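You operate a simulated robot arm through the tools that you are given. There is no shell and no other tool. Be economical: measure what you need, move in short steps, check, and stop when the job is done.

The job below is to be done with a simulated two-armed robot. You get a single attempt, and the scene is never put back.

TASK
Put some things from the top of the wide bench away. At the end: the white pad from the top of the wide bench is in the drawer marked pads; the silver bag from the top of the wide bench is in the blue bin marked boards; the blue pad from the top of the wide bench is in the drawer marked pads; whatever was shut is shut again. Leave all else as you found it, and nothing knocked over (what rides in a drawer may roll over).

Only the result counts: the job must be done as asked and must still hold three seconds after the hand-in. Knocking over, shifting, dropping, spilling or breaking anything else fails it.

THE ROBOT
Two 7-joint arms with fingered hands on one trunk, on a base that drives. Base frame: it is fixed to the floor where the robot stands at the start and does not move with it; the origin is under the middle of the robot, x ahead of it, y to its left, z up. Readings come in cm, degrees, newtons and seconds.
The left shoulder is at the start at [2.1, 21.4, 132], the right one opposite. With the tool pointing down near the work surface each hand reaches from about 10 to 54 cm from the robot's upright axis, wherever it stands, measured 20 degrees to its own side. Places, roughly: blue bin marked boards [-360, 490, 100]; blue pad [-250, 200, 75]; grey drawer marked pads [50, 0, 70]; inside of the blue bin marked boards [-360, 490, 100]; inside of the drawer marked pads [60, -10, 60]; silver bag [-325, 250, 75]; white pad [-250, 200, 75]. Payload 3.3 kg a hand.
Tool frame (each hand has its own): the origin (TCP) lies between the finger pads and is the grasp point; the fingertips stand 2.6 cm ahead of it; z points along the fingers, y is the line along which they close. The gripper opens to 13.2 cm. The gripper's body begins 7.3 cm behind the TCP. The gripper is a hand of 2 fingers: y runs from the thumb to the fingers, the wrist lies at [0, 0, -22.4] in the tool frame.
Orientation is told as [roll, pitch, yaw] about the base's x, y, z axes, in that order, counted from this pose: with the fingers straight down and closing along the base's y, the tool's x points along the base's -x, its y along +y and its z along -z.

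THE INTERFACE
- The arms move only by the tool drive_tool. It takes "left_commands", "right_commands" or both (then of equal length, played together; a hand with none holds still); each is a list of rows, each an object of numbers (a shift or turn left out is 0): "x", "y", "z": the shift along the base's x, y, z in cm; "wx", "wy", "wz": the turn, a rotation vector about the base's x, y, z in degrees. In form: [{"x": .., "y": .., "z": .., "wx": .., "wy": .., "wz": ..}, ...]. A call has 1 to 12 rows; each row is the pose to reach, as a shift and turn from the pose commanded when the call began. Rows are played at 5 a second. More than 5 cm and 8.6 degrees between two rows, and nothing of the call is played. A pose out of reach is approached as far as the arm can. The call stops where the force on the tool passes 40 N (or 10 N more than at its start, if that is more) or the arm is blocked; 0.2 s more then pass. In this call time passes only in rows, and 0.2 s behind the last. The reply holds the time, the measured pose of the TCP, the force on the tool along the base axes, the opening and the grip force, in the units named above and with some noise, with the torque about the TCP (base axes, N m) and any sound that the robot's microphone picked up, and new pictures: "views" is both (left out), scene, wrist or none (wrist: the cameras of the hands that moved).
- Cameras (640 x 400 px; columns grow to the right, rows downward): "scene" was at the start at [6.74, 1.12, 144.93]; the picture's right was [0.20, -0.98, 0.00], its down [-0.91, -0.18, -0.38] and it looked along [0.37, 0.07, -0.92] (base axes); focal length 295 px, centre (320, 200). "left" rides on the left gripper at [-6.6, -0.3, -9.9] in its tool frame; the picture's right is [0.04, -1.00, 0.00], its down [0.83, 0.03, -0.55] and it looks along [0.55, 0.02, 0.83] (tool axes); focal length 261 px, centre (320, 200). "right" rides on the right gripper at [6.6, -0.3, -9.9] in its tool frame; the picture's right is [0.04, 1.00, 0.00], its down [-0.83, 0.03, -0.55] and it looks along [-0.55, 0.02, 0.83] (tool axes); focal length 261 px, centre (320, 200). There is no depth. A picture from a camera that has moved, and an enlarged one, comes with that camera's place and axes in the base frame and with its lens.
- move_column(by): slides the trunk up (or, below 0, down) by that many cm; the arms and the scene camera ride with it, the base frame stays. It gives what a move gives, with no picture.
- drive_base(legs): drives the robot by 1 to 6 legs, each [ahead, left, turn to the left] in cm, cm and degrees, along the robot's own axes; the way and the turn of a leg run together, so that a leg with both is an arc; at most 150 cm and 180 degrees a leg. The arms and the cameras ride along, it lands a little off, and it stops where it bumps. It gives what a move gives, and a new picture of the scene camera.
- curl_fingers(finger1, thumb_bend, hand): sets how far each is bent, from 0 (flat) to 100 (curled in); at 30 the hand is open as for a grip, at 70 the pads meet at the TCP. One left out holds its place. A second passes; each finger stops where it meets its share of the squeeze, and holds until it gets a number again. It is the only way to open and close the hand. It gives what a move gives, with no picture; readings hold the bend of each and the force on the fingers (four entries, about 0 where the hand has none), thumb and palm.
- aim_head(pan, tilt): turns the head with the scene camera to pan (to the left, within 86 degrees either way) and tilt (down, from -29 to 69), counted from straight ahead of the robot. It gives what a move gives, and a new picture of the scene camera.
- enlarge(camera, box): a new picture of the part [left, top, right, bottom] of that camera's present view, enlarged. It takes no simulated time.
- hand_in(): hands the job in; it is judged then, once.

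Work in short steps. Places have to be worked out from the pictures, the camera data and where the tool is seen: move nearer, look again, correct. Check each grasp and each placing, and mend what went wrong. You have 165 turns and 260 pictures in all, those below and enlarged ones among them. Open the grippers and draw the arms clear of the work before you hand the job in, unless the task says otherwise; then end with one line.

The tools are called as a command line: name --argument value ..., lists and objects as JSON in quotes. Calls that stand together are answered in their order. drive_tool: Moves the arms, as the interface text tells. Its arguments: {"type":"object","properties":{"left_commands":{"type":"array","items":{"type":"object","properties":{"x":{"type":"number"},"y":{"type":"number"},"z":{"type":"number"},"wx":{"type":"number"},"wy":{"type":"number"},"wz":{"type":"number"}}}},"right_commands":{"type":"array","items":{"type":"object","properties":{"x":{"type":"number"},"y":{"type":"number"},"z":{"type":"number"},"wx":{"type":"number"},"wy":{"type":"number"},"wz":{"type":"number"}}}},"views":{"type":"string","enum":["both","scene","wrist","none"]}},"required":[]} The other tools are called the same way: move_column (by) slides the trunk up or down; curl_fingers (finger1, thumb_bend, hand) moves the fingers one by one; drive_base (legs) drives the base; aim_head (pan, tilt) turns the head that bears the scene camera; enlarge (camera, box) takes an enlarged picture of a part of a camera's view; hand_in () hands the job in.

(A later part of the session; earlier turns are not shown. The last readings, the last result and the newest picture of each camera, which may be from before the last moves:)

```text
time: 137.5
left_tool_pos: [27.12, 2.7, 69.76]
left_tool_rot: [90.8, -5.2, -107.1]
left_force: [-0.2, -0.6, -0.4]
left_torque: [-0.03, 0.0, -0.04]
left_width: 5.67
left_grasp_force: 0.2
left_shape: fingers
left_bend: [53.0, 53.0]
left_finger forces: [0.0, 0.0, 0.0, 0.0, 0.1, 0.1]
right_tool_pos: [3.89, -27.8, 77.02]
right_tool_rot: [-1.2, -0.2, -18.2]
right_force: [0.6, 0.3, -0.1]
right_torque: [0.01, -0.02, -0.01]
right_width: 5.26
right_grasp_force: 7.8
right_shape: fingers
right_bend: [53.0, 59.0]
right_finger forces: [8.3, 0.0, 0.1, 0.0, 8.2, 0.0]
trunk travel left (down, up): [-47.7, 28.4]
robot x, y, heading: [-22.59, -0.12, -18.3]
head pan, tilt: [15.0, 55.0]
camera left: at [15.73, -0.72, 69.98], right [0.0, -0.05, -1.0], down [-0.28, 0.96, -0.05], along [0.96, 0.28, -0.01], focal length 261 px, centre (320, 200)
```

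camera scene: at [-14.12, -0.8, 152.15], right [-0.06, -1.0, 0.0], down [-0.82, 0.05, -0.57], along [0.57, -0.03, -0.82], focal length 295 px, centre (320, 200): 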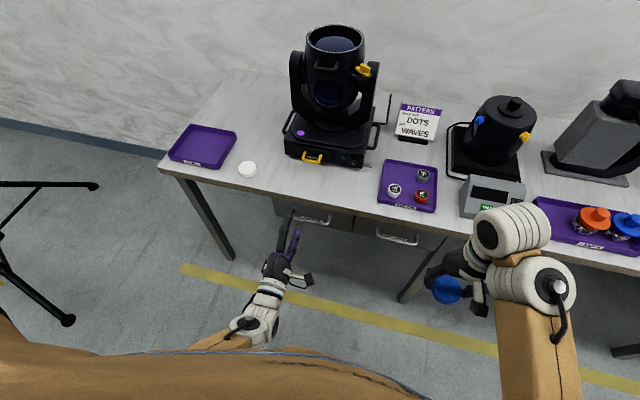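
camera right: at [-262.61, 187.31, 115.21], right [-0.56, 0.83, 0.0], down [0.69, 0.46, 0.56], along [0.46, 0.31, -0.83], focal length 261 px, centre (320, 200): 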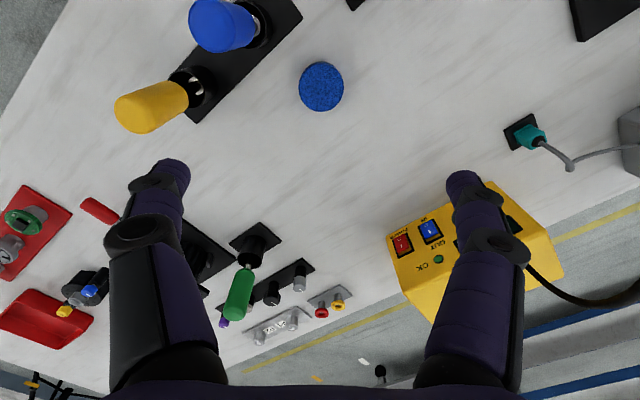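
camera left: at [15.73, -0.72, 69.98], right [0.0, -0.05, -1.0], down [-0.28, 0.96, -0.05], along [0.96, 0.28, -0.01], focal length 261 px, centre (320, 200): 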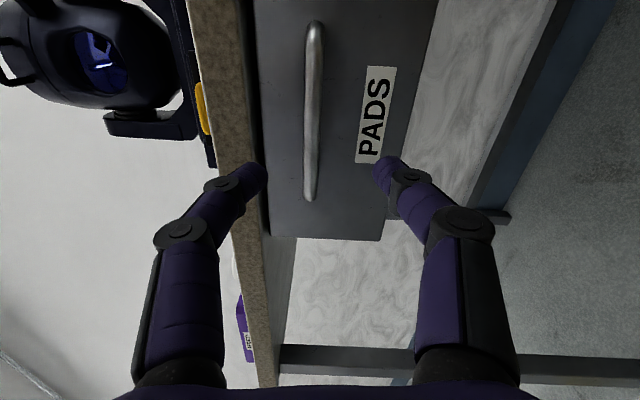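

Bar is centred vertically between fingers. I advance onto it in small steps.

drive_tool --left_commands '[{"x": 2, "y": -1, "z": 0.3}, {"x": 4, "y": -2, "z": 0.5}, {"x": 6, "y": -2.9, "z": 0.5}, {"x": 7.3, "y": -3.4, "z": 0.5}]' --views "wrist"

```text
time: 138.5
left_tool_pos: [33.0, 1.57, 71.65]
left_tool_rot: [90.5, -4.2, -106.7]
left_force: [0.9, 0.4, 0.2]
left_torque: [0.01, 0.02, -0.02]
left_width: 5.69
left_grasp_force: 0.0
left_shape: fingers
left_bend: [53.0, 53.0]
left_finger forces: [0.0, 0.0, 0.0, 0.0, 0.0, 0.0]
left hand out of reach, approached as far as the arm can: row 2, 3, 4
right_tool_pos: [3.82, -27.7, 77.07]
right_tool_rot: [-1.3, -0.1, -18.5]
right_force: [0.2, -0.1, -0.1]
right_torque: [0.02, -0.01, 0.0]
right_width: 5.26
right_grasp_force: 8.1
right_shape: fingers
right_bend: [53.0, 59.0]
right_finger forces: [8.3, 0.0, 0.1, 0.0, 8.2, 0.0]
trunk travel left (down, up): [-47.7, 28.4]
robot x, y, heading: [-22.28, -0.02, -18.2]
head pan, tilt: [15.0, 55.0]
camera left: at [21.76, -2.05, 71.7], right [0.0, -0.03, -1.0], down [-0.29, 0.96, -0.03], along [0.96, 0.29, -0.01], focal length 261 px, centre (320, 200)
```

left: 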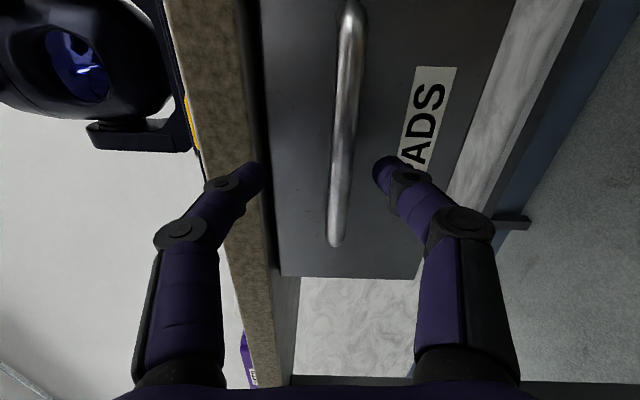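

Arm reach ends here; I use the base (2 cm ahead, 1 cm right) and lower the trunk 1.2 cm.

move_column --by -1.3

drive_base --legs '[[2.2, -1, 0]]'

enlarge --camera "left" --box '[0, 0, 640, 400]'

```text
time: 139.1
left_tool_pos: [33.78, 1.41, 71.15]
left_tool_rot: [91.7, -4.3, -106.8]
left_force: [0.5, -0.7, 0.5]
left_torque: [-0.01, 0.01, 0.0]
left_width: 5.65
left_grasp_force: 0.2
left_shape: fingers
left_bend: [53.0, 53.0]
left_finger forces: [0.0, 0.0, 0.0, 0.0, 0.0, 0.0]
right_tool_pos: [3.9, -27.71, 75.77]
right_tool_rot: [-1.2, -0.3, -18.3]
right_force: [0.2, -0.2, 0.0]
right_torque: [0.0, 0.02, 0.0]
right_width: 5.3
right_grasp_force: 8.4
right_shape: fingers
right_bend: [53.0, 59.0]
right_finger forces: [8.2, 0.0, 0.1, 0.0, 8.2, 0.1]
trunk travel left (down, up): [-46.4, 29.7]
robot x, y, heading: [-22.03, 0.02, -18.4]
head pan, tilt: [15.0, 55.0]
```

```text
time: 139.9
left_tool_pos: [35.05, -0.22, 70.69]
left_tool_rot: [91.2, -4.3, -106.8]
left_force: [0.6, -0.1, -0.1]
left_torque: [0.01, -0.01, -0.01]
left_width: 5.59
left_grasp_force: 0.0
left_shape: fingers
left_bend: [53.0, 53.0]
left_finger forces: [0.1, 0.0, 0.0, 0.1, 0.0, 0.0]
right_tool_pos: [5.66, -29.31, 75.78]
right_tool_rot: [-1.1, -0.2, -18.4]
right_force: [-0.7, -0.1, 1.2]
right_torque: [-0.02, -0.01, -0.04]
right_width: 5.29
right_grasp_force: 8.1
right_shape: fingers
right_bend: [53.0, 59.0]
right_finger forces: [8.2, 0.1, 0.0, 0.0, 8.2, 0.0]
trunk travel left (down, up): [-46.4, 29.7]
robot x, y, heading: [-20.35, -1.44, -18.1]
head pan, tilt: [15.0, 55.0]
camera scene: at [-11.53, -2.75, 132.62], right [-0.06, -1.0, 0.0], down [-0.82, 0.05, -0.57], along [0.57, -0.03, -0.82], focal length 295 px, centre (320, 200)
```

scene: 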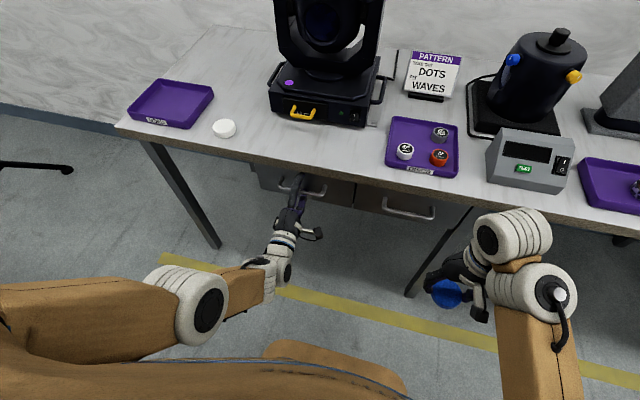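

```text
1.00 times, centred on (320, 200) of left
camera zoom: at [23.8, -3.85, 70.81], right [0.01, -0.04, -1.0], down [-0.29, 0.96, -0.04], along [0.96, 0.29, 0.0], focal length 261 px, centre (320, 200)
```

zoom: 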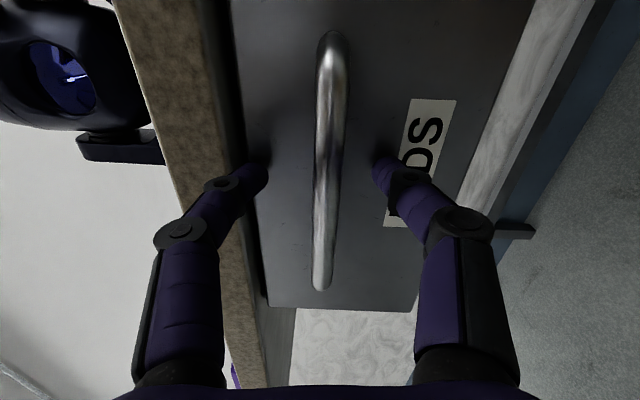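

The bar sits between the fingers. Closing on it.

curl_fingers --hand "left" --finger1 70 --thumb_bend 70

enlarge --camera "left" --box '[100, 50, 560, 340]'

```text
time: 140.9
left_tool_pos: [35.08, -0.26, 70.74]
left_tool_rot: [91.3, -4.2, -106.8]
left_force: [0.5, 0.4, -0.4]
left_torque: [0.01, 0.0, 0.0]
left_width: 0.22
left_grasp_force: 0.1
left_shape: fingers
left_bend: [70.0, 70.0]
left_finger forces: [0.0, 0.0, 0.0, 0.0, 0.0, 0.0]
right_tool_pos: [5.63, -29.4, 75.77]
right_tool_rot: [-1.2, -0.1, -18.4]
right_force: [-0.1, -0.4, -0.3]
right_torque: [0.0, 0.01, -0.01]
right_width: 5.26
right_grasp_force: 7.5
right_shape: fingers
right_bend: [53.0, 59.0]
right_finger forces: [8.2, 0.1, 0.0, 0.0, 8.2, 0.1]
trunk travel left (down, up): [-46.4, 29.7]
robot x, y, heading: [-21.02, -1.61, -18.3]
head pan, tilt: [15.0, 55.0]
```

```text
1.38 times, centred on (330, 195) of left
camera zoom: at [23.85, -3.72, 70.78], right [0.01, -0.04, -1.0], down [-0.29, 0.96, -0.04], along [0.96, 0.29, 0.0], focal length 360 px, centre (306, 207)
```

zoom: 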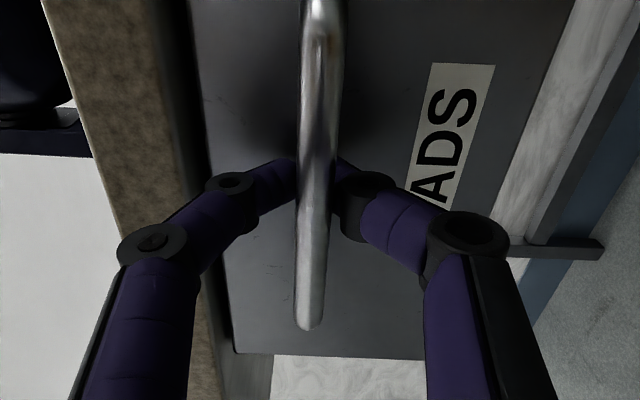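

The fingers met behind the bar, hooking it. I pull by backing the base slowly.

drive_base --legs '[[-8, 0, 0]]'

enlarge --camera "left" --box '[0, 0, 640, 400]'

```text
time: 142.0
left_tool_pos: [27.43, 2.47, 70.83]
left_tool_rot: [91.4, -4.2, -106.6]
left_force: [0.1, 0.3, -0.1]
left_torque: [-0.02, 0.02, 0.01]
left_width: 0.26
left_grasp_force: 0.0
left_shape: fingers
left_bend: [70.0, 70.0]
left_finger forces: [0.1, 0.0, 0.0, 0.1, 0.0, 0.1]
right_tool_pos: [-2.08, -26.83, 75.9]
right_tool_rot: [-1.2, -0.3, -18.3]
right_force: [0.2, 0.7, -1.4]
right_torque: [0.05, 0.01, 0.03]
right_width: 5.28
right_grasp_force: 8.3
right_shape: fingers
right_bend: [53.0, 59.0]
right_finger forces: [8.3, 0.0, 0.0, 0.0, 8.2, 0.1]
trunk travel left (down, up): [-46.4, 29.7]
robot x, y, heading: [-27.99, 0.75, -17.9]
head pan, tilt: [15.0, 55.0]
camera scene: at [-19.28, -0.17, 132.64], right [-0.05, -1.0, 0.0], down [-0.82, 0.04, -0.57], along [0.57, -0.03, -0.82], focal length 295 px, centre (320, 200)
```

scene: 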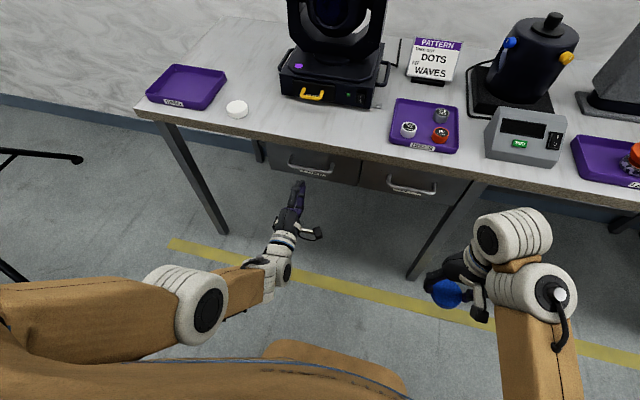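

```text
1.00 times, centred on (320, 200) of left
camera zoom: at [16.17, -1.17, 70.83], right [0.01, -0.04, -1.0], down [-0.29, 0.96, -0.04], along [0.96, 0.29, 0.0], focal length 261 px, centre (320, 200)
```

zoom: 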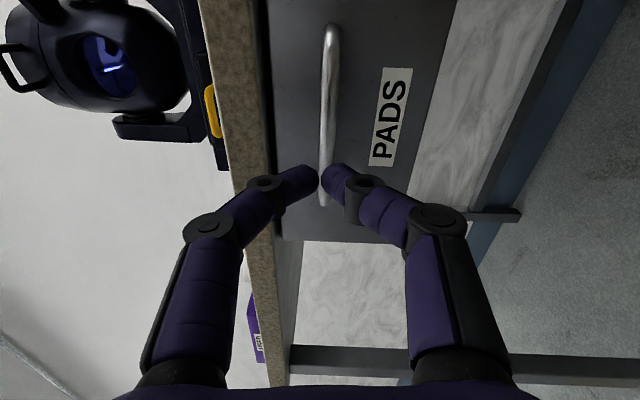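

The fingers slipped off without moving the drawer (no preload at 70). I reopen, return slightly deeper, and close harder.

curl_fingers --hand "left" --finger1 52 --thumb_bend 52

drive_base --legs '[[8.2, 0, 0]]'

enlarge --camera "left" --box '[0, 0, 640, 400]'

```text
time: 143.0
left_tool_pos: [27.59, 2.47, 70.75]
left_tool_rot: [91.2, -4.1, -106.7]
left_force: [0.9, -0.4, 0.2]
left_torque: [-0.02, 0.0, -0.01]
left_width: 5.92
left_grasp_force: 0.1
left_shape: fingers
left_bend: [52.0, 52.0]
left_finger forces: [0.1, 0.1, 0.0, 0.0, 0.0, 0.1]
right_tool_pos: [-2.09, -26.86, 75.78]
right_tool_rot: [-1.1, -0.2, -18.3]
right_force: [-0.5, 0.8, 0.0]
right_torque: [0.03, 0.01, -0.03]
right_width: 5.27
right_grasp_force: 7.7
right_shape: fingers
right_bend: [53.0, 59.0]
right_finger forces: [8.3, 0.1, 0.0, 0.0, 8.2, 0.0]
trunk travel left (down, up): [-46.4, 29.7]
robot x, y, heading: [-27.81, 0.42, -18.2]
head pan, tilt: [15.0, 55.0]
```

```text
time: 144.1
left_tool_pos: [35.27, -0.06, 70.69]
left_tool_rot: [91.3, -4.2, -106.7]
left_force: [-11.4, 2.7, 1.1]
left_torque: [0.16, 0.44, -0.09]
left_width: 5.83
left_grasp_force: 6.2
left_shape: fingers
left_bend: [52.0, 52.0]
left_finger forces: [0.1, 0.0, 0.0, 0.1, 12.0, 0.0]
right_tool_pos: [5.94, -29.5, 75.84]
right_tool_rot: [-1.3, -0.2, -18.3]
right_force: [0.5, 0.2, 0.6]
right_torque: [-0.02, 0.0, 0.01]
right_width: 5.28
right_grasp_force: 8.5
right_shape: fingers
right_bend: [53.0, 59.0]
right_finger forces: [8.2, 0.0, 0.1, 0.1, 8.3, 0.0]
trunk travel left (down, up): [-46.4, 29.7]
robot x, y, heading: [-20.31, -1.83, -17.8]
head pan, tilt: [15.0, 55.0]
camera scene: at [-11.41, -2.75, 132.64], right [-0.05, -1.0, 0.0], down [-0.82, 0.04, -0.57], along [0.57, -0.03, -0.82], focal length 295 px, centre (320, 200)
```

scene: 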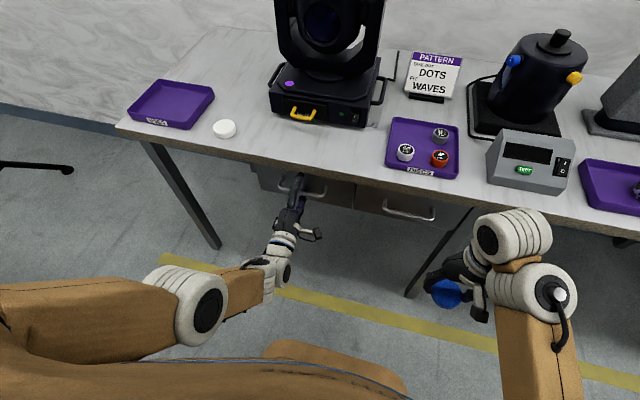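

```text
1.00 times, centred on (320, 200) of left
camera zoom: at [23.95, -3.66, 70.73], right [0.01, -0.04, -1.0], down [-0.29, 0.96, -0.04], along [0.96, 0.29, 0.0], focal length 261 px, centre (320, 200)
```

zoom: 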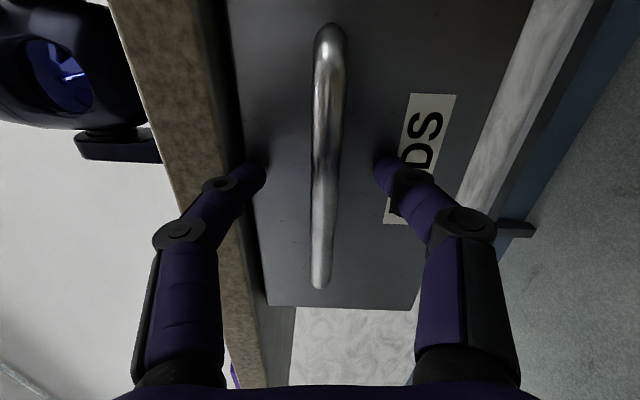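

One tip just touches the drawer front, so depth is maximal. Closing harder.

curl_fingers --hand "left" --finger1 95 --thumb_bend 80

drive_tool --left_commands '[{"x": -0.9, "y": 0.3}, {"x": -1.9, "y": 0.6}]' --views "wrist"

```text
time: 145.1
left_tool_pos: [35.44, -0.0, 70.61]
left_tool_rot: [91.2, -4.0, -106.6]
left_force: [0.8, 0.1, -0.9]
left_torque: [0.01, 0.02, -0.04]
left_width: 0.0
left_grasp_force: 0.1
left_shape: fingers
left_bend: [79.0, 75.0]
left_finger forces: [0.0, 0.0, 0.0, 0.0, 0.0, 0.1]
right_tool_pos: [5.98, -29.36, 75.8]
right_tool_rot: [-1.2, -0.1, -18.2]
right_force: [-0.7, -0.8, -0.9]
right_torque: [0.0, -0.01, -0.01]
right_width: 5.28
right_grasp_force: 7.6
right_shape: fingers
right_bend: [53.0, 59.0]
right_finger forces: [8.0, 0.0, 0.0, 0.0, 8.2, 0.0]
trunk travel left (down, up): [-46.4, 29.7]
robot x, y, heading: [-20.12, -1.67, -18.0]
head pan, tilt: [15.0, 55.0]
```

```text
time: 145.7
left_tool_pos: [33.46, 0.44, 70.63]
left_tool_rot: [91.1, -4.1, -106.6]
left_force: [0.9, 1.1, -0.1]
left_torque: [0.01, 0.0, -0.01]
left_width: 0.01
left_grasp_force: 0.0
left_shape: fingers
left_bend: [79.0, 75.0]
left_finger forces: [0.0, 0.0, 0.0, 0.1, 0.1, 0.1]
right_tool_pos: [5.93, -29.34, 75.88]
right_tool_rot: [-1.1, -0.3, -18.3]
right_force: [-0.3, 0.1, -0.4]
right_torque: [0.02, -0.02, 0.0]
right_width: 5.31
right_grasp_force: 8.7
right_shape: fingers
right_bend: [53.0, 59.0]
right_finger forces: [8.2, 0.0, 0.1, 0.0, 8.2, 0.1]
trunk travel left (down, up): [-46.4, 29.7]
robot x, y, heading: [-20.32, -2.05, -18.1]
head pan, tilt: [15.0, 55.0]
camera left: at [22.11, -3.08, 70.65], right [0.01, -0.04, -1.0], down [-0.29, 0.96, -0.04], along [0.96, 0.29, 0.0], focal length 261 px, centre (320, 200)
```

left: 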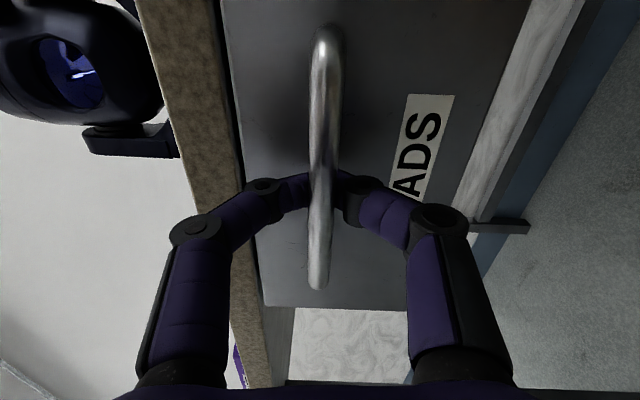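

The bar stayed with the hand this time (low friction). I pull on with the base.

drive_base --legs '[[-8, 0, 0]]'

enlarge --camera "left" --box '[0, 0, 640, 400]'

```text
time: 146.7
left_tool_pos: [25.96, 3.0, 70.66]
left_tool_rot: [91.1, -4.1, -106.7]
left_force: [-0.7, 0.6, 0.5]
left_torque: [0.04, 0.0, 0.02]
left_width: 0.04
left_grasp_force: 0.2
left_shape: fingers
left_bend: [80.0, 75.0]
left_finger forces: [0.0, 0.0, 0.1, 0.0, 0.0, 0.0]
right_tool_pos: [-1.68, -26.89, 75.89]
right_tool_rot: [-1.1, -0.2, -18.2]
right_force: [0.1, -0.3, -0.2]
right_torque: [-0.02, 0.0, -0.03]
right_width: 5.25
right_grasp_force: 8.6
right_shape: fingers
right_bend: [53.0, 59.0]
right_finger forces: [8.2, 0.0, 0.1, 0.0, 8.2, 0.0]
trunk travel left (down, up): [-46.4, 29.7]
robot x, y, heading: [-27.86, 0.4, -18.0]
head pan, tilt: [15.0, 55.0]
camera scene: at [-18.99, -0.26, 132.64], right [-0.05, -1.0, 0.0], down [-0.82, 0.04, -0.57], along [0.57, -0.03, -0.82], focal length 295 px, centre (320, 200)
```

scene: 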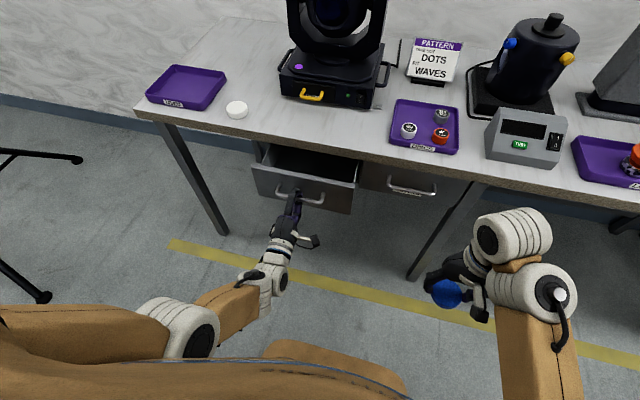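

```text
1.00 times, centred on (320, 200) of left
camera zoom: at [14.48, -0.53, 70.69], right [0.01, -0.04, -1.0], down [-0.29, 0.96, -0.04], along [0.96, 0.29, 0.0], focal length 261 px, centre (320, 200)
```

zoom: 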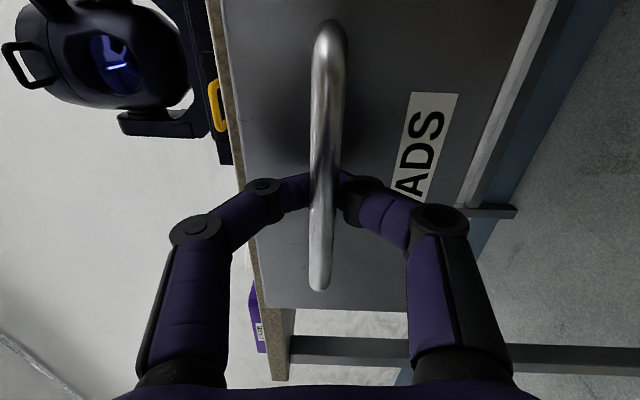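

The drawer is opening. I pull another 13 cm.

drive_base --legs '[[-13, 0, 0]]'

```text
time: 148.0
left_tool_pos: [13.35, 7.12, 70.7]
left_tool_rot: [91.2, -4.1, -106.6]
left_force: [0.5, 1.0, 0.1]
left_torque: [0.0, 0.0, 0.04]
left_width: 0.02
left_grasp_force: 0.1
left_shape: fingers
left_bend: [80.0, 75.0]
left_finger forces: [0.1, 0.0, 0.1, 0.0, 0.0, 0.1]
right_tool_pos: [-14.23, -22.83, 75.87]
right_tool_rot: [-1.2, -0.4, -18.2]
right_force: [-0.2, 0.6, 0.1]
right_torque: [-0.03, -0.01, 0.02]
right_width: 5.26
right_grasp_force: 8.8
right_shape: fingers
right_bend: [53.0, 59.0]
right_finger forces: [8.2, 0.0, 0.1, 0.1, 8.2, 0.0]
trunk travel left (down, up): [-46.4, 29.7]
robot x, y, heading: [-40.46, 4.79, -18.0]
head pan, tilt: [15.0, 55.0]
camera scene: at [-31.42, 3.8, 132.64], right [-0.05, -1.0, 0.0], down [-0.82, 0.04, -0.57], along [0.57, -0.03, -0.82], focal length 295 px, centre (320, 200)
```

scene: 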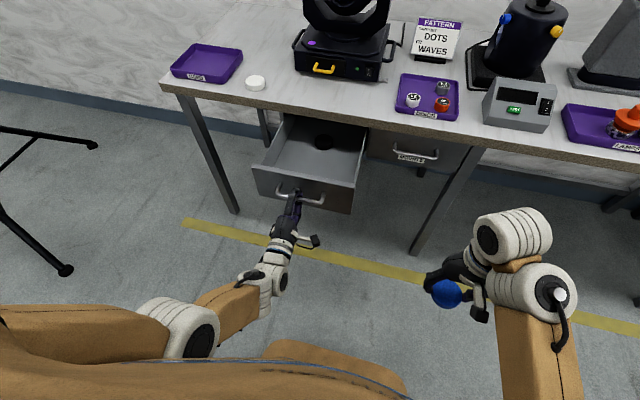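

Drawer is open ~21 cm with room inside. I release the handle, back off 6 cm, and raise the trunk.

curl_fingers --hand "left" --finger1 45 --thumb_bend 45

drive_base --legs '[[-8, 0, 0]]'

move_column --by 20

aim_head --pan 5 --tilt 55

```text
time: 149.0
left_tool_pos: [13.47, 7.08, 70.63]
left_tool_rot: [91.1, -4.2, -106.7]
left_force: [-0.1, -0.4, -0.4]
left_torque: [0.01, -0.02, 0.03]
left_width: 8.27
left_grasp_force: 0.0
left_shape: fingers
left_bend: [45.0, 45.0]
left_finger forces: [0.0, 0.1, 0.1, 0.1, 0.0, 0.1]
right_tool_pos: [-14.1, -22.86, 75.74]
right_tool_rot: [-1.2, -0.2, -18.2]
right_force: [-0.2, 0.6, -0.4]
right_torque: [0.02, 0.02, -0.02]
right_width: 5.29
right_grasp_force: 8.5
right_shape: fingers
right_bend: [53.0, 59.0]
right_finger forces: [8.2, 0.0, 0.1, 0.0, 8.3, 0.0]
trunk travel left (down, up): [-46.4, 29.7]
robot x, y, heading: [-40.24, 4.98, -18.2]
head pan, tilt: [15.0, 55.0]
```

```text
time: 150.1
left_tool_pos: [5.53, 9.62, 70.8]
left_tool_rot: [91.2, -4.2, -106.6]
left_force: [-0.3, -0.3, 0.0]
left_torque: [-0.01, 0.02, -0.02]
left_width: 8.28
left_grasp_force: 0.1
left_shape: fingers
left_bend: [45.0, 45.0]
left_finger forces: [0.1, 0.0, 0.0, 0.0, 0.1, 0.0]
right_tool_pos: [-21.9, -20.24, 75.91]
right_tool_rot: [-1.2, -0.3, -18.2]
right_force: [-0.2, -0.3, -0.3]
right_torque: [-0.03, -0.04, -0.02]
right_width: 5.31
right_grasp_force: 8.3
right_shape: fingers
right_bend: [53.0, 59.0]
right_finger forces: [8.2, 0.0, 0.0, 0.0, 8.2, 0.0]
trunk travel left (down, up): [-46.4, 29.7]
robot x, y, heading: [-47.77, 7.42, -17.8]
head pan, tilt: [15.0, 55.0]
camera scene: at [-39.29, 6.37, 132.64], right [-0.05, -1.0, 0.0], down [-0.82, 0.04, -0.57], along [0.57, -0.03, -0.82], focal length 295 px, centre (320, 200)
```

scene: 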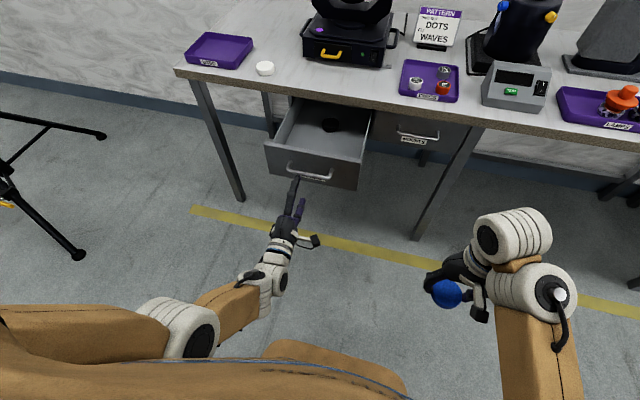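

```text
time: 152.2
left_tool_pos: [5.57, 9.77, 90.57]
left_tool_rot: [91.2, -4.1, -106.6]
left_force: [0.1, 0.0, 0.4]
left_torque: [0.02, 0.0, 0.03]
left_width: 8.27
left_grasp_force: 0.0
left_shape: fingers
left_bend: [45.0, 45.0]
left_finger forces: [0.1, 0.0, 0.0, 0.0, 0.0, 0.1]
right_tool_pos: [-21.97, -20.2, 95.83]
right_tool_rot: [-1.2, -0.2, -18.2]
right_force: [-0.5, -1.2, 0.1]
right_torque: [-0.02, -0.01, -0.03]
right_width: 5.29
right_grasp_force: 8.5
right_shape: fingers
right_bend: [53.0, 59.0]
right_finger forces: [8.2, 0.0, 0.1, 0.0, 8.2, 0.0]
trunk travel left (down, up): [-66.4, 9.7]
robot x, y, heading: [-48.21, 7.05, -17.9]
head pan, tilt: [15.0, 55.0]
```

```text
time: 153.0
left_tool_pos: [5.49, 9.65, 90.66]
left_tool_rot: [91.1, -4.2, -106.5]
left_force: [-0.2, -0.5, -0.5]
left_torque: [0.01, -0.05, -0.02]
left_width: 8.31
left_grasp_force: 0.2
left_shape: fingers
left_bend: [45.0, 45.0]
left_finger forces: [0.0, 0.0, 0.0, 0.0, 0.0, 0.0]
right_tool_pos: [-21.98, -20.27, 95.81]
right_tool_rot: [-1.3, -0.2, -18.2]
right_force: [-0.1, 1.0, -0.6]
right_torque: [-0.01, -0.01, -0.02]
right_width: 5.29
right_grasp_force: 8.4
right_shape: fingers
right_bend: [53.0, 59.0]
right_finger forces: [8.2, 0.1, 0.1, 0.0, 8.2, 0.0]
trunk travel left (down, up): [-66.4, 9.7]
robot x, y, heading: [-48.2, 7.13, -18.0]
head pan, tilt: [5.0, 55.0]
camera scene: at [-40.16, 5.35, 152.65], right [-0.22, -0.97, 0.0], down [-0.8, 0.18, -0.57], along [0.56, -0.13, -0.82], focal length 295 px, centre (320, 200)
```

scene: 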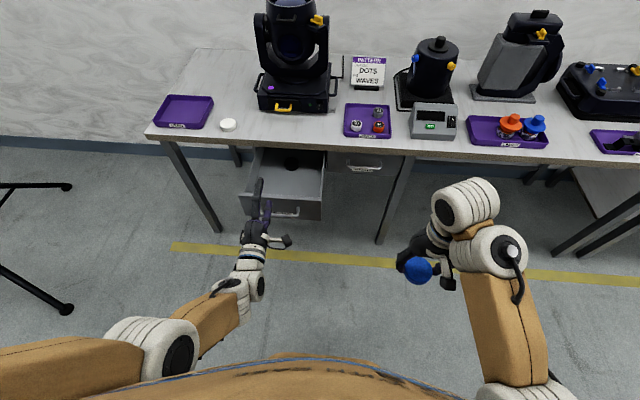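

I shift the base left 36.5 and ahead 26 to bring the right hand in line with the drawer.

drive_base --legs '[[0, 36.5, 0], [25, 0, 0]]'

drive_tool --right_commands '[{"x": 3.5, "y": -1.1}, {"x": 7, "y": -2.2}, {"x": 10.5, "y": -3.4}, {"x": 14, "y": -4.6}]' --views "both"

```text
time: 156.7
left_tool_pos: [40.6, 36.49, 90.46]
left_tool_rot: [91.1, -4.2, -106.7]
left_force: [-1.0, -0.4, -0.2]
left_torque: [0.02, -0.01, 0.02]
left_width: 8.31
left_grasp_force: 0.0
left_shape: fingers
left_bend: [45.0, 45.0]
left_finger forces: [0.1, 0.0, 0.1, 0.0, 0.0, 0.1]
right_tool_pos: [13.16, 6.59, 95.74]
right_tool_rot: [-1.2, -0.2, -18.4]
right_force: [1.0, -0.2, 0.2]
right_torque: [0.01, 0.04, -0.01]
right_width: 5.28
right_grasp_force: 8.0
right_shape: fingers
right_bend: [53.0, 59.0]
right_finger forces: [8.2, 0.1, 0.1, 0.0, 8.2, 0.1]
trunk travel left (down, up): [-66.4, 9.7]
robot x, y, heading: [-12.86, 34.2, -18.4]
head pan, tilt: [5.0, 55.0]
camera scene: at [-4.98, 32.11, 152.64], right [-0.23, -0.97, 0.0], down [-0.8, 0.19, -0.57], along [0.56, -0.13, -0.82], focal length 295 px, centre (320, 200)
```

scene: 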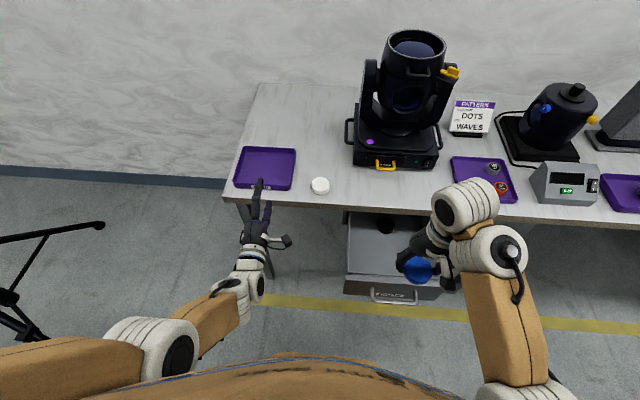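

```text
time: 157.7
left_tool_pos: [40.67, 36.4, 90.56]
left_tool_rot: [91.1, -4.2, -106.9]
left_force: [-0.8, 0.4, 0.7]
left_torque: [0.02, -0.02, 0.0]
left_width: 8.28
left_grasp_force: 0.0
left_shape: fingers
left_bend: [45.0, 45.0]
left_finger forces: [0.0, 0.0, 0.0, 0.0, 0.0, 0.0]
right_tool_pos: [27.23, 1.88, 95.92]
right_tool_rot: [-1.1, -0.2, -18.4]
right_force: [0.7, 0.3, -0.1]
right_torque: [0.02, 0.04, 0.01]
right_width: 5.27
right_grasp_force: 8.3
right_shape: fingers
right_bend: [53.0, 59.0]
right_finger forces: [8.2, 0.0, 0.0, 0.1, 8.3, 0.0]
trunk travel left (down, up): [-66.4, 9.7]
robot x, y, heading: [-13.27, 34.14, -18.4]
head pan, tilt: [5.0, 55.0]
camera scene: at [-5.04, 32.13, 152.65], right [-0.23, -0.97, 0.0], down [-0.8, 0.19, -0.57], along [0.56, -0.13, -0.82], focal length 295 px, centre (320, 200)
camera right: at [20.93, 4.02, 105.8], right [0.28, 0.96, -0.02], down [0.8, -0.22, 0.56], along [0.53, -0.17, -0.83], focal length 261 px, centre (320, 200)
```

scene: 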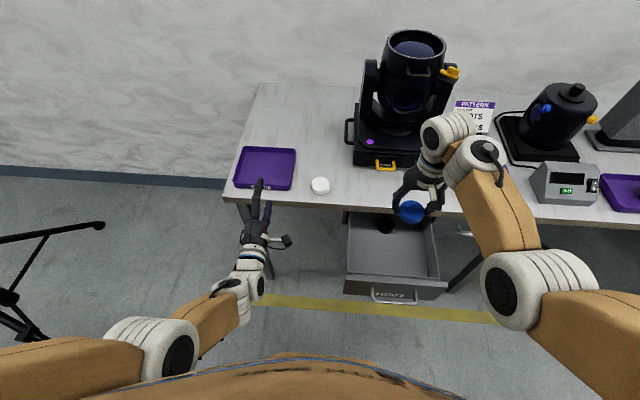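
right: 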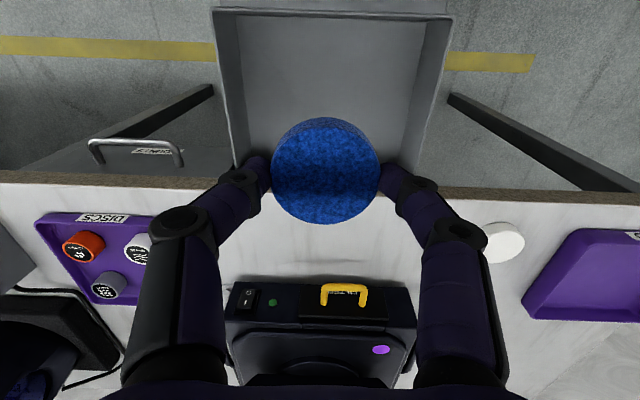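

Well centred over the drawer. I lower the trunk 24 cm and look.

move_column --by -24

enlarge --camera "right" --box '[0, 0, 640, 400]'

```text
time: 160.2
left_tool_pos: [40.61, 36.48, 66.61]
left_tool_rot: [91.2, -4.1, -106.9]
left_force: [0.7, 0.4, 0.7]
left_torque: [-0.04, 0.03, 0.0]
left_width: 8.29
left_grasp_force: 0.0
left_shape: fingers
left_bend: [45.0, 45.0]
left_finger forces: [0.1, 0.0, 0.1, 0.0, 0.0, 0.0]
right_tool_pos: [27.06, 1.97, 71.75]
right_tool_rot: [-1.2, -0.3, -18.4]
right_force: [0.7, -0.3, 0.3]
right_torque: [0.01, 0.0, 0.02]
right_width: 5.3
right_grasp_force: 7.9
right_shape: fingers
right_bend: [53.0, 59.0]
right_finger forces: [8.2, 0.0, 0.0, 0.0, 8.1, 0.1]
trunk travel left (down, up): [-42.4, 33.7]
robot x, y, heading: [-13.0, 34.4, -18.3]
head pan, tilt: [5.0, 55.0]
```

```text
1.00 times, centred on (320, 200) of right
camera zoom: at [20.85, 4.02, 81.78], right [0.28, 0.96, -0.02], down [0.8, -0.22, 0.56], along [0.53, -0.17, -0.83], focal length 261 px, centre (320, 200)
```

zoom: 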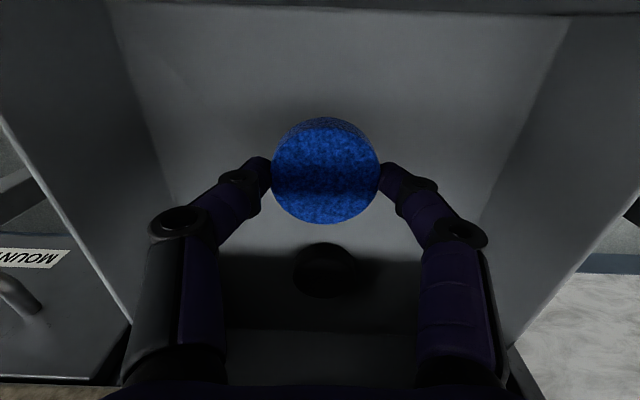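

Inside the drawer, clear. Lower 5 cm more and release.

move_column --by -5

enlarge --camera "right" --box '[0, 0, 640, 400]'

```text
time: 161.1
left_tool_pos: [40.51, 36.42, 61.42]
left_tool_rot: [91.1, -4.1, -106.6]
left_force: [-0.8, 0.4, -0.4]
left_torque: [0.0, 0.01, -0.01]
left_width: 8.29
left_grasp_force: 0.1
left_shape: fingers
left_bend: [45.0, 45.0]
left_finger forces: [0.1, 0.0, 0.1, 0.0, 0.1, 0.0]
right_tool_pos: [27.5, 1.86, 67.36]
right_tool_rot: [-1.1, -1.2, -18.4]
right_force: [-0.3, -2.1, 19.1]
right_torque: [0.14, -0.03, -0.07]
right_width: 5.34
right_grasp_force: 12.3
right_shape: fingers
right_bend: [58.0, 59.0]
right_finger forces: [14.1, 0.0, 0.0, 0.0, 10.3, 0.0]
trunk travel left (down, up): [-37.4, 38.7]
robot x, y, heading: [-12.85, 33.92, -18.1]
head pan, tilt: [5.0, 55.0]
stopped: the force on the tool passed its limit (the readings are from after the stop); the commanded pose is now the measured one
```

```text
1.00 times, centred on (320, 200) of right
camera zoom: at [21.14, 3.98, 77.19], right [0.28, 0.96, -0.02], down [0.79, -0.22, 0.57], along [0.54, -0.17, -0.82], focal length 261 px, centre (320, 200)
```

zoom: 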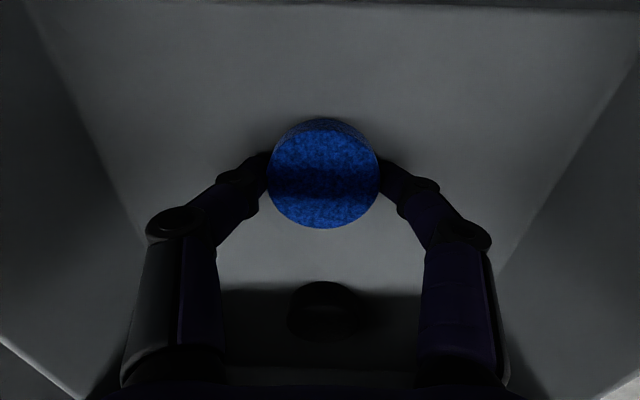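

Touched the drawer floor (z≈65). I raise 1 cm, release and lift out.

move_column --by 0.8

curl_fingers --hand "right" --finger1 40 --thumb_bend 44

move_column --by 20

enlarge --camera "right" --box '[0, 0, 640, 400]'

```text
time: 161.7
left_tool_pos: [40.64, 36.48, 62.3]
left_tool_rot: [91.1, -4.1, -106.8]
left_force: [0.1, -1.2, -0.1]
left_torque: [-0.02, 0.0, -0.01]
left_width: 8.27
left_grasp_force: 0.0
left_shape: fingers
left_bend: [45.0, 45.0]
left_finger forces: [0.1, 0.0, 0.1, 0.0, 0.1, 0.0]
right_tool_pos: [27.22, 1.79, 67.85]
right_tool_rot: [-1.1, -0.8, -18.4]
right_force: [0.7, 0.5, -0.8]
right_torque: [-0.03, 0.01, 0.0]
right_width: 5.34
right_grasp_force: 8.8
right_shape: fingers
right_bend: [54.0, 59.0]
right_finger forces: [8.4, 0.0, 0.0, 0.0, 8.4, 0.1]
trunk travel left (down, up): [-38.2, 37.9]
robot x, y, heading: [-13.05, 33.98, -17.8]
head pan, tilt: [5.0, 55.0]
```

```text
time: 162.7
left_tool_pos: [40.53, 36.46, 62.21]
left_tool_rot: [91.0, -4.1, -106.7]
left_force: [-0.3, 0.2, -0.1]
left_torque: [-0.01, 0.03, 0.0]
left_width: 8.27
left_grasp_force: 0.1
left_shape: fingers
left_bend: [45.0, 45.0]
left_finger forces: [0.1, 0.1, 0.1, 0.1, 0.0, 0.0]
right_tool_pos: [27.29, 1.91, 67.87]
right_tool_rot: [-1.1, -0.8, -18.5]
right_force: [0.7, 0.8, -0.2]
right_torque: [0.02, 0.01, -0.01]
right_width: 9.28
right_grasp_force: 0.1
right_shape: fingers
right_bend: [40.0, 44.0]
right_finger forces: [0.0, 0.0, 0.0, 0.0, 0.0, 0.1]
trunk travel left (down, up): [-38.2, 37.9]
robot x, y, heading: [-13.29, 33.96, -18.1]
head pan, tilt: [5.0, 55.0]
```

```text
time: 164.8
left_tool_pos: [40.63, 36.39, 82.19]
left_tool_rot: [91.0, -4.1, -106.7]
left_force: [0.8, 0.3, -0.1]
left_torque: [0.0, 0.02, -0.02]
left_width: 8.29
left_grasp_force: 0.1
left_shape: fingers
left_bend: [45.0, 45.0]
left_finger forces: [0.1, 0.0, 0.0, 0.1, 0.0, 0.1]
right_tool_pos: [27.34, 1.88, 88.03]
right_tool_rot: [-1.1, -0.8, -18.5]
right_force: [0.1, 0.4, 0.5]
right_torque: [-0.03, -0.02, -0.03]
right_width: 9.31
right_grasp_force: 0.0
right_shape: fingers
right_bend: [40.0, 44.0]
right_finger forces: [0.0, 0.1, 0.1, 0.0, 0.1, 0.0]
trunk travel left (down, up): [-58.2, 17.9]
robot x, y, heading: [-13.31, 33.89, -18.2]
head pan, tilt: [5.0, 55.0]
```

```text
1.00 times, centred on (320, 200) of right
camera zoom: at [21.08, 3.99, 97.77], right [0.28, 0.96, -0.02], down [0.8, -0.22, 0.56], along [0.54, -0.17, -0.83], focal length 261 px, centre (320, 200)
```

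zoom: 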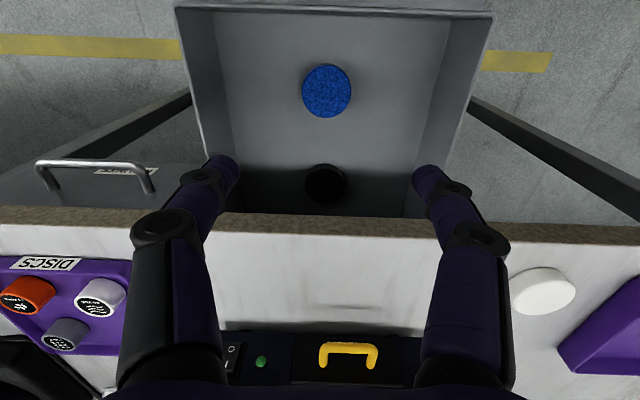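

Blue lies in the drawer. Next, white: I shift the base left 24 and ahead 14 to bring the right hand above it.

drive_base --legs '[[0, 24, 0], [14, 0, 0]]'

enlarge --camera "right" --box '[0, 0, 640, 400]'

```text
time: 167.6
left_tool_pos: [61.83, 54.92, 82.11]
left_tool_rot: [91.0, -4.2, -106.5]
left_force: [0.1, 0.0, 0.4]
left_torque: [0.03, -0.02, -0.01]
left_width: 8.27
left_grasp_force: 0.0
left_shape: fingers
left_bend: [45.0, 45.0]
left_finger forces: [0.0, 0.1, 0.1, 0.0, 0.0, 0.0]
right_tool_pos: [48.72, 20.3, 87.8]
right_tool_rot: [-1.1, -0.7, -18.2]
right_force: [0.4, 0.1, -0.2]
right_torque: [-0.01, 0.02, -0.03]
right_width: 9.33
right_grasp_force: 0.1
right_shape: fingers
right_bend: [40.0, 44.0]
right_finger forces: [0.0, 0.0, 0.0, 0.0, 0.0, 0.1]
trunk travel left (down, up): [-58.2, 17.9]
robot x, y, heading: [8.06, 52.56, -18.1]
head pan, tilt: [5.0, 55.0]
camera scene: at [16.42, 50.4, 144.39], right [-0.23, -0.97, 0.0], down [-0.8, 0.18, -0.57], along [0.56, -0.13, -0.82], focal length 295 px, centre (320, 200)
```

scene: 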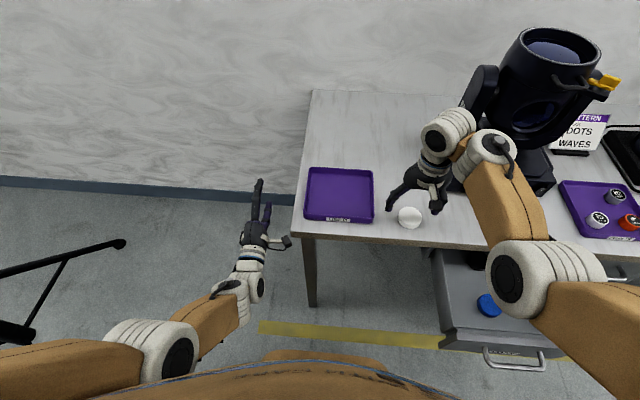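

```text
1.00 times, centred on (320, 200) of right
camera zoom: at [42.48, 22.39, 97.73], right [0.27, 0.96, -0.02], down [0.8, -0.22, 0.56], along [0.54, -0.17, -0.83], focal length 261 px, centre (320, 200)
```

zoom: 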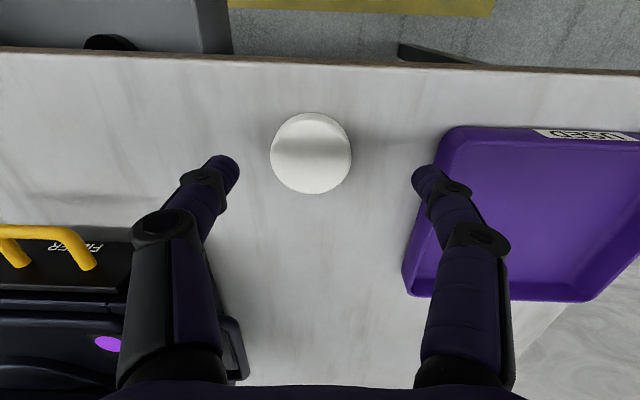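

White at (49.7,19.3). I narrow the fingers a bit, shift 1.4 cm, and lower to the table.

curl_fingers --hand "right" --finger1 45 --thumb_bend 46

drive_tool --right_commands '[{"x": 1, "y": -1}]' --views "none"

move_column --by -5.9

enlarge --camera "right" --box '[0, 0, 640, 400]'

```text
time: 168.6
left_tool_pos: [61.67, 54.86, 82.28]
left_tool_rot: [91.0, -4.1, -106.6]
left_force: [1.2, 0.1, 0.4]
left_torque: [0.0, 0.0, -0.02]
left_width: 8.31
left_grasp_force: 0.1
left_shape: fingers
left_bend: [45.0, 45.0]
left_finger forces: [0.0, 0.1, 0.0, 0.1, 0.0, 0.0]
right_tool_pos: [48.68, 20.35, 87.94]
right_tool_rot: [-1.1, -0.8, -18.2]
right_force: [0.3, -0.7, 0.5]
right_torque: [0.0, 0.03, -0.01]
right_width: 8.26
right_grasp_force: 0.1
right_shape: fingers
right_bend: [45.0, 46.0]
right_finger forces: [0.0, 0.0, 0.1, 0.1, 0.0, 0.0]
trunk travel left (down, up): [-58.2, 17.9]
robot x, y, heading: [8.28, 52.2, -18.1]
head pan, tilt: [5.0, 55.0]
```

```text
time: 169.0
left_tool_pos: [61.73, 54.82, 82.24]
left_tool_rot: [91.0, -4.2, -106.7]
left_force: [0.3, -0.3, -0.3]
left_torque: [0.0, -0.02, 0.02]
left_width: 8.29
left_grasp_force: 0.1
left_shape: fingers
left_bend: [45.0, 45.0]
left_finger forces: [0.0, 0.0, 0.0, 0.0, 0.0, 0.0]
right_tool_pos: [49.74, 19.4, 87.91]
right_tool_rot: [-1.1, -0.8, -18.3]
right_force: [0.9, 0.5, 0.1]
right_torque: [0.01, 0.03, 0.02]
right_width: 8.22
right_grasp_force: 0.1
right_shape: fingers
right_bend: [45.0, 46.0]
right_finger forces: [0.1, 0.0, 0.0, 0.0, 0.0, 0.0]
trunk travel left (down, up): [-58.2, 17.9]
robot x, y, heading: [8.08, 52.08, -17.9]
head pan, tilt: [5.0, 55.0]
```

```text
time: 170.0
left_tool_pos: [61.64, 54.96, 76.61]
left_tool_rot: [91.2, -4.2, -106.6]
left_force: [0.5, -0.4, 0.7]
left_torque: [0.0, 0.01, -0.02]
left_width: 8.31
left_grasp_force: 0.0
left_shape: fingers
left_bend: [45.0, 45.0]
left_finger forces: [0.1, 0.0, 0.1, 0.0, 0.0, 0.0]
right_tool_pos: [49.71, 19.16, 82.19]
right_tool_rot: [-1.1, -1.0, -18.4]
right_force: [0.7, -2.8, 17.4]
right_torque: [0.78, -0.24, -0.04]
right_width: 8.28
right_grasp_force: 8.4
right_shape: fingers
right_bend: [48.0, 46.0]
right_finger forces: [17.4, 0.1, 0.0, 0.1, 0.0, 0.0]
trunk travel left (down, up): [-52.3, 23.8]
robot x, y, heading: [8.49, 52.4, -18.1]
head pan, tilt: [5.0, 55.0]
```

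```text
1.00 times, centred on (320, 200) of right
camera zoom: at [43.39, 21.44, 92.06], right [0.27, 0.96, -0.02], down [0.79, -0.22, 0.57], along [0.54, -0.17, -0.82], focal length 261 px, centre (320, 200)
```

zoom: 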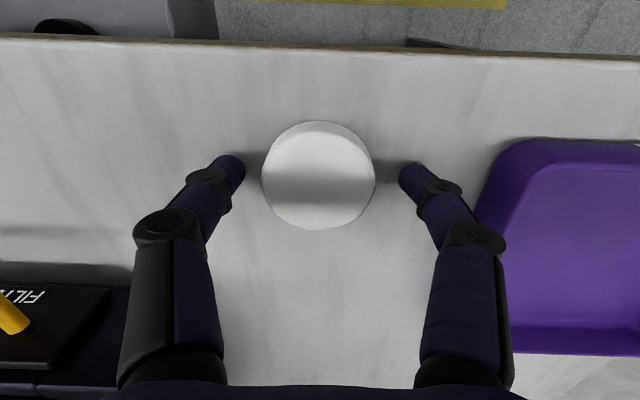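

Tip contact with the table; raise 0.4 cm and close.

move_column --by 0.4

curl_fingers --hand "right" --finger1 63 --thumb_bend 63

move_column --by 8

enlarge --camera "right" --box '[0, 0, 640, 400]'

```text
time: 170.5
left_tool_pos: [61.75, 55.0, 76.7]
left_tool_rot: [91.0, -4.1, -106.7]
left_force: [0.2, -0.7, -0.7]
left_torque: [0.04, -0.01, 0.02]
left_width: 8.27
left_grasp_force: 0.0
left_shape: fingers
left_bend: [45.0, 45.0]
left_finger forces: [0.0, 0.0, 0.0, 0.0, 0.0, 0.0]
right_tool_pos: [49.58, 19.39, 82.31]
right_tool_rot: [-1.2, -0.6, -18.2]
right_force: [0.2, 0.7, 0.2]
right_torque: [0.01, 0.02, 0.02]
right_width: 8.25
right_grasp_force: 0.4
right_shape: fingers
right_bend: [45.0, 46.0]
right_finger forces: [0.3, 0.0, 0.1, 0.0, 0.0, 0.0]
trunk travel left (down, up): [-52.7, 23.4]
robot x, y, heading: [8.11, 52.29, -18.0]
head pan, tilt: [5.0, 55.0]
```

```text
time: 171.5
left_tool_pos: [61.8, 54.88, 76.71]
left_tool_rot: [91.1, -4.1, -106.5]
left_force: [0.2, -0.3, 0.5]
left_torque: [-0.01, -0.03, -0.01]
left_width: 8.3
left_grasp_force: 0.0
left_shape: fingers
left_bend: [45.0, 45.0]
left_finger forces: [0.0, 0.0, 0.0, 0.0, 0.0, 0.0]
right_tool_pos: [49.66, 19.37, 82.32]
right_tool_rot: [-1.1, -0.8, -18.1]
right_force: [0.3, -0.3, -0.2]
right_torque: [0.0, -0.01, -0.01]
right_width: 5.34
right_grasp_force: 8.4
right_shape: fingers
right_bend: [52.0, 59.0]
right_finger forces: [8.4, 0.0, 0.0, 0.1, 8.3, 0.0]
trunk travel left (down, up): [-52.7, 23.4]
robot x, y, heading: [8.38, 52.64, -18.0]
head pan, tilt: [5.0, 55.0]
```

```text
time: 172.7
left_tool_pos: [61.77, 54.89, 84.68]
left_tool_rot: [91.0, -4.1, -106.6]
left_force: [-1.0, -0.2, 0.5]
left_torque: [-0.01, -0.01, 0.02]
left_width: 8.27
left_grasp_force: 0.0
left_shape: fingers
left_bend: [45.0, 45.0]
left_finger forces: [0.1, 0.1, 0.0, 0.0, 0.0, 0.0]
right_tool_pos: [49.74, 19.34, 90.32]
right_tool_rot: [-1.0, -0.9, -18.2]
right_force: [0.5, 0.8, -0.5]
right_torque: [0.04, 0.0, -0.01]
right_width: 5.35
right_grasp_force: 8.7
right_shape: fingers
right_bend: [52.0, 59.0]
right_finger forces: [8.3, 0.1, 0.1, 0.0, 8.3, 0.0]
trunk travel left (down, up): [-60.7, 15.4]
robot x, y, heading: [8.27, 52.3, -17.8]
head pan, tilt: [5.0, 55.0]
```

```text
1.00 times, centred on (320, 200) of right
camera zoom: at [43.38, 21.44, 100.25], right [0.27, 0.96, -0.02], down [0.8, -0.22, 0.56], along [0.54, -0.17, -0.83], focal length 261 px, centre (320, 200)
```

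zoom: 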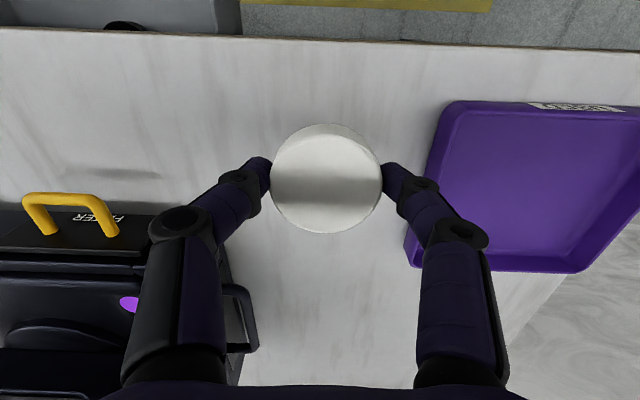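

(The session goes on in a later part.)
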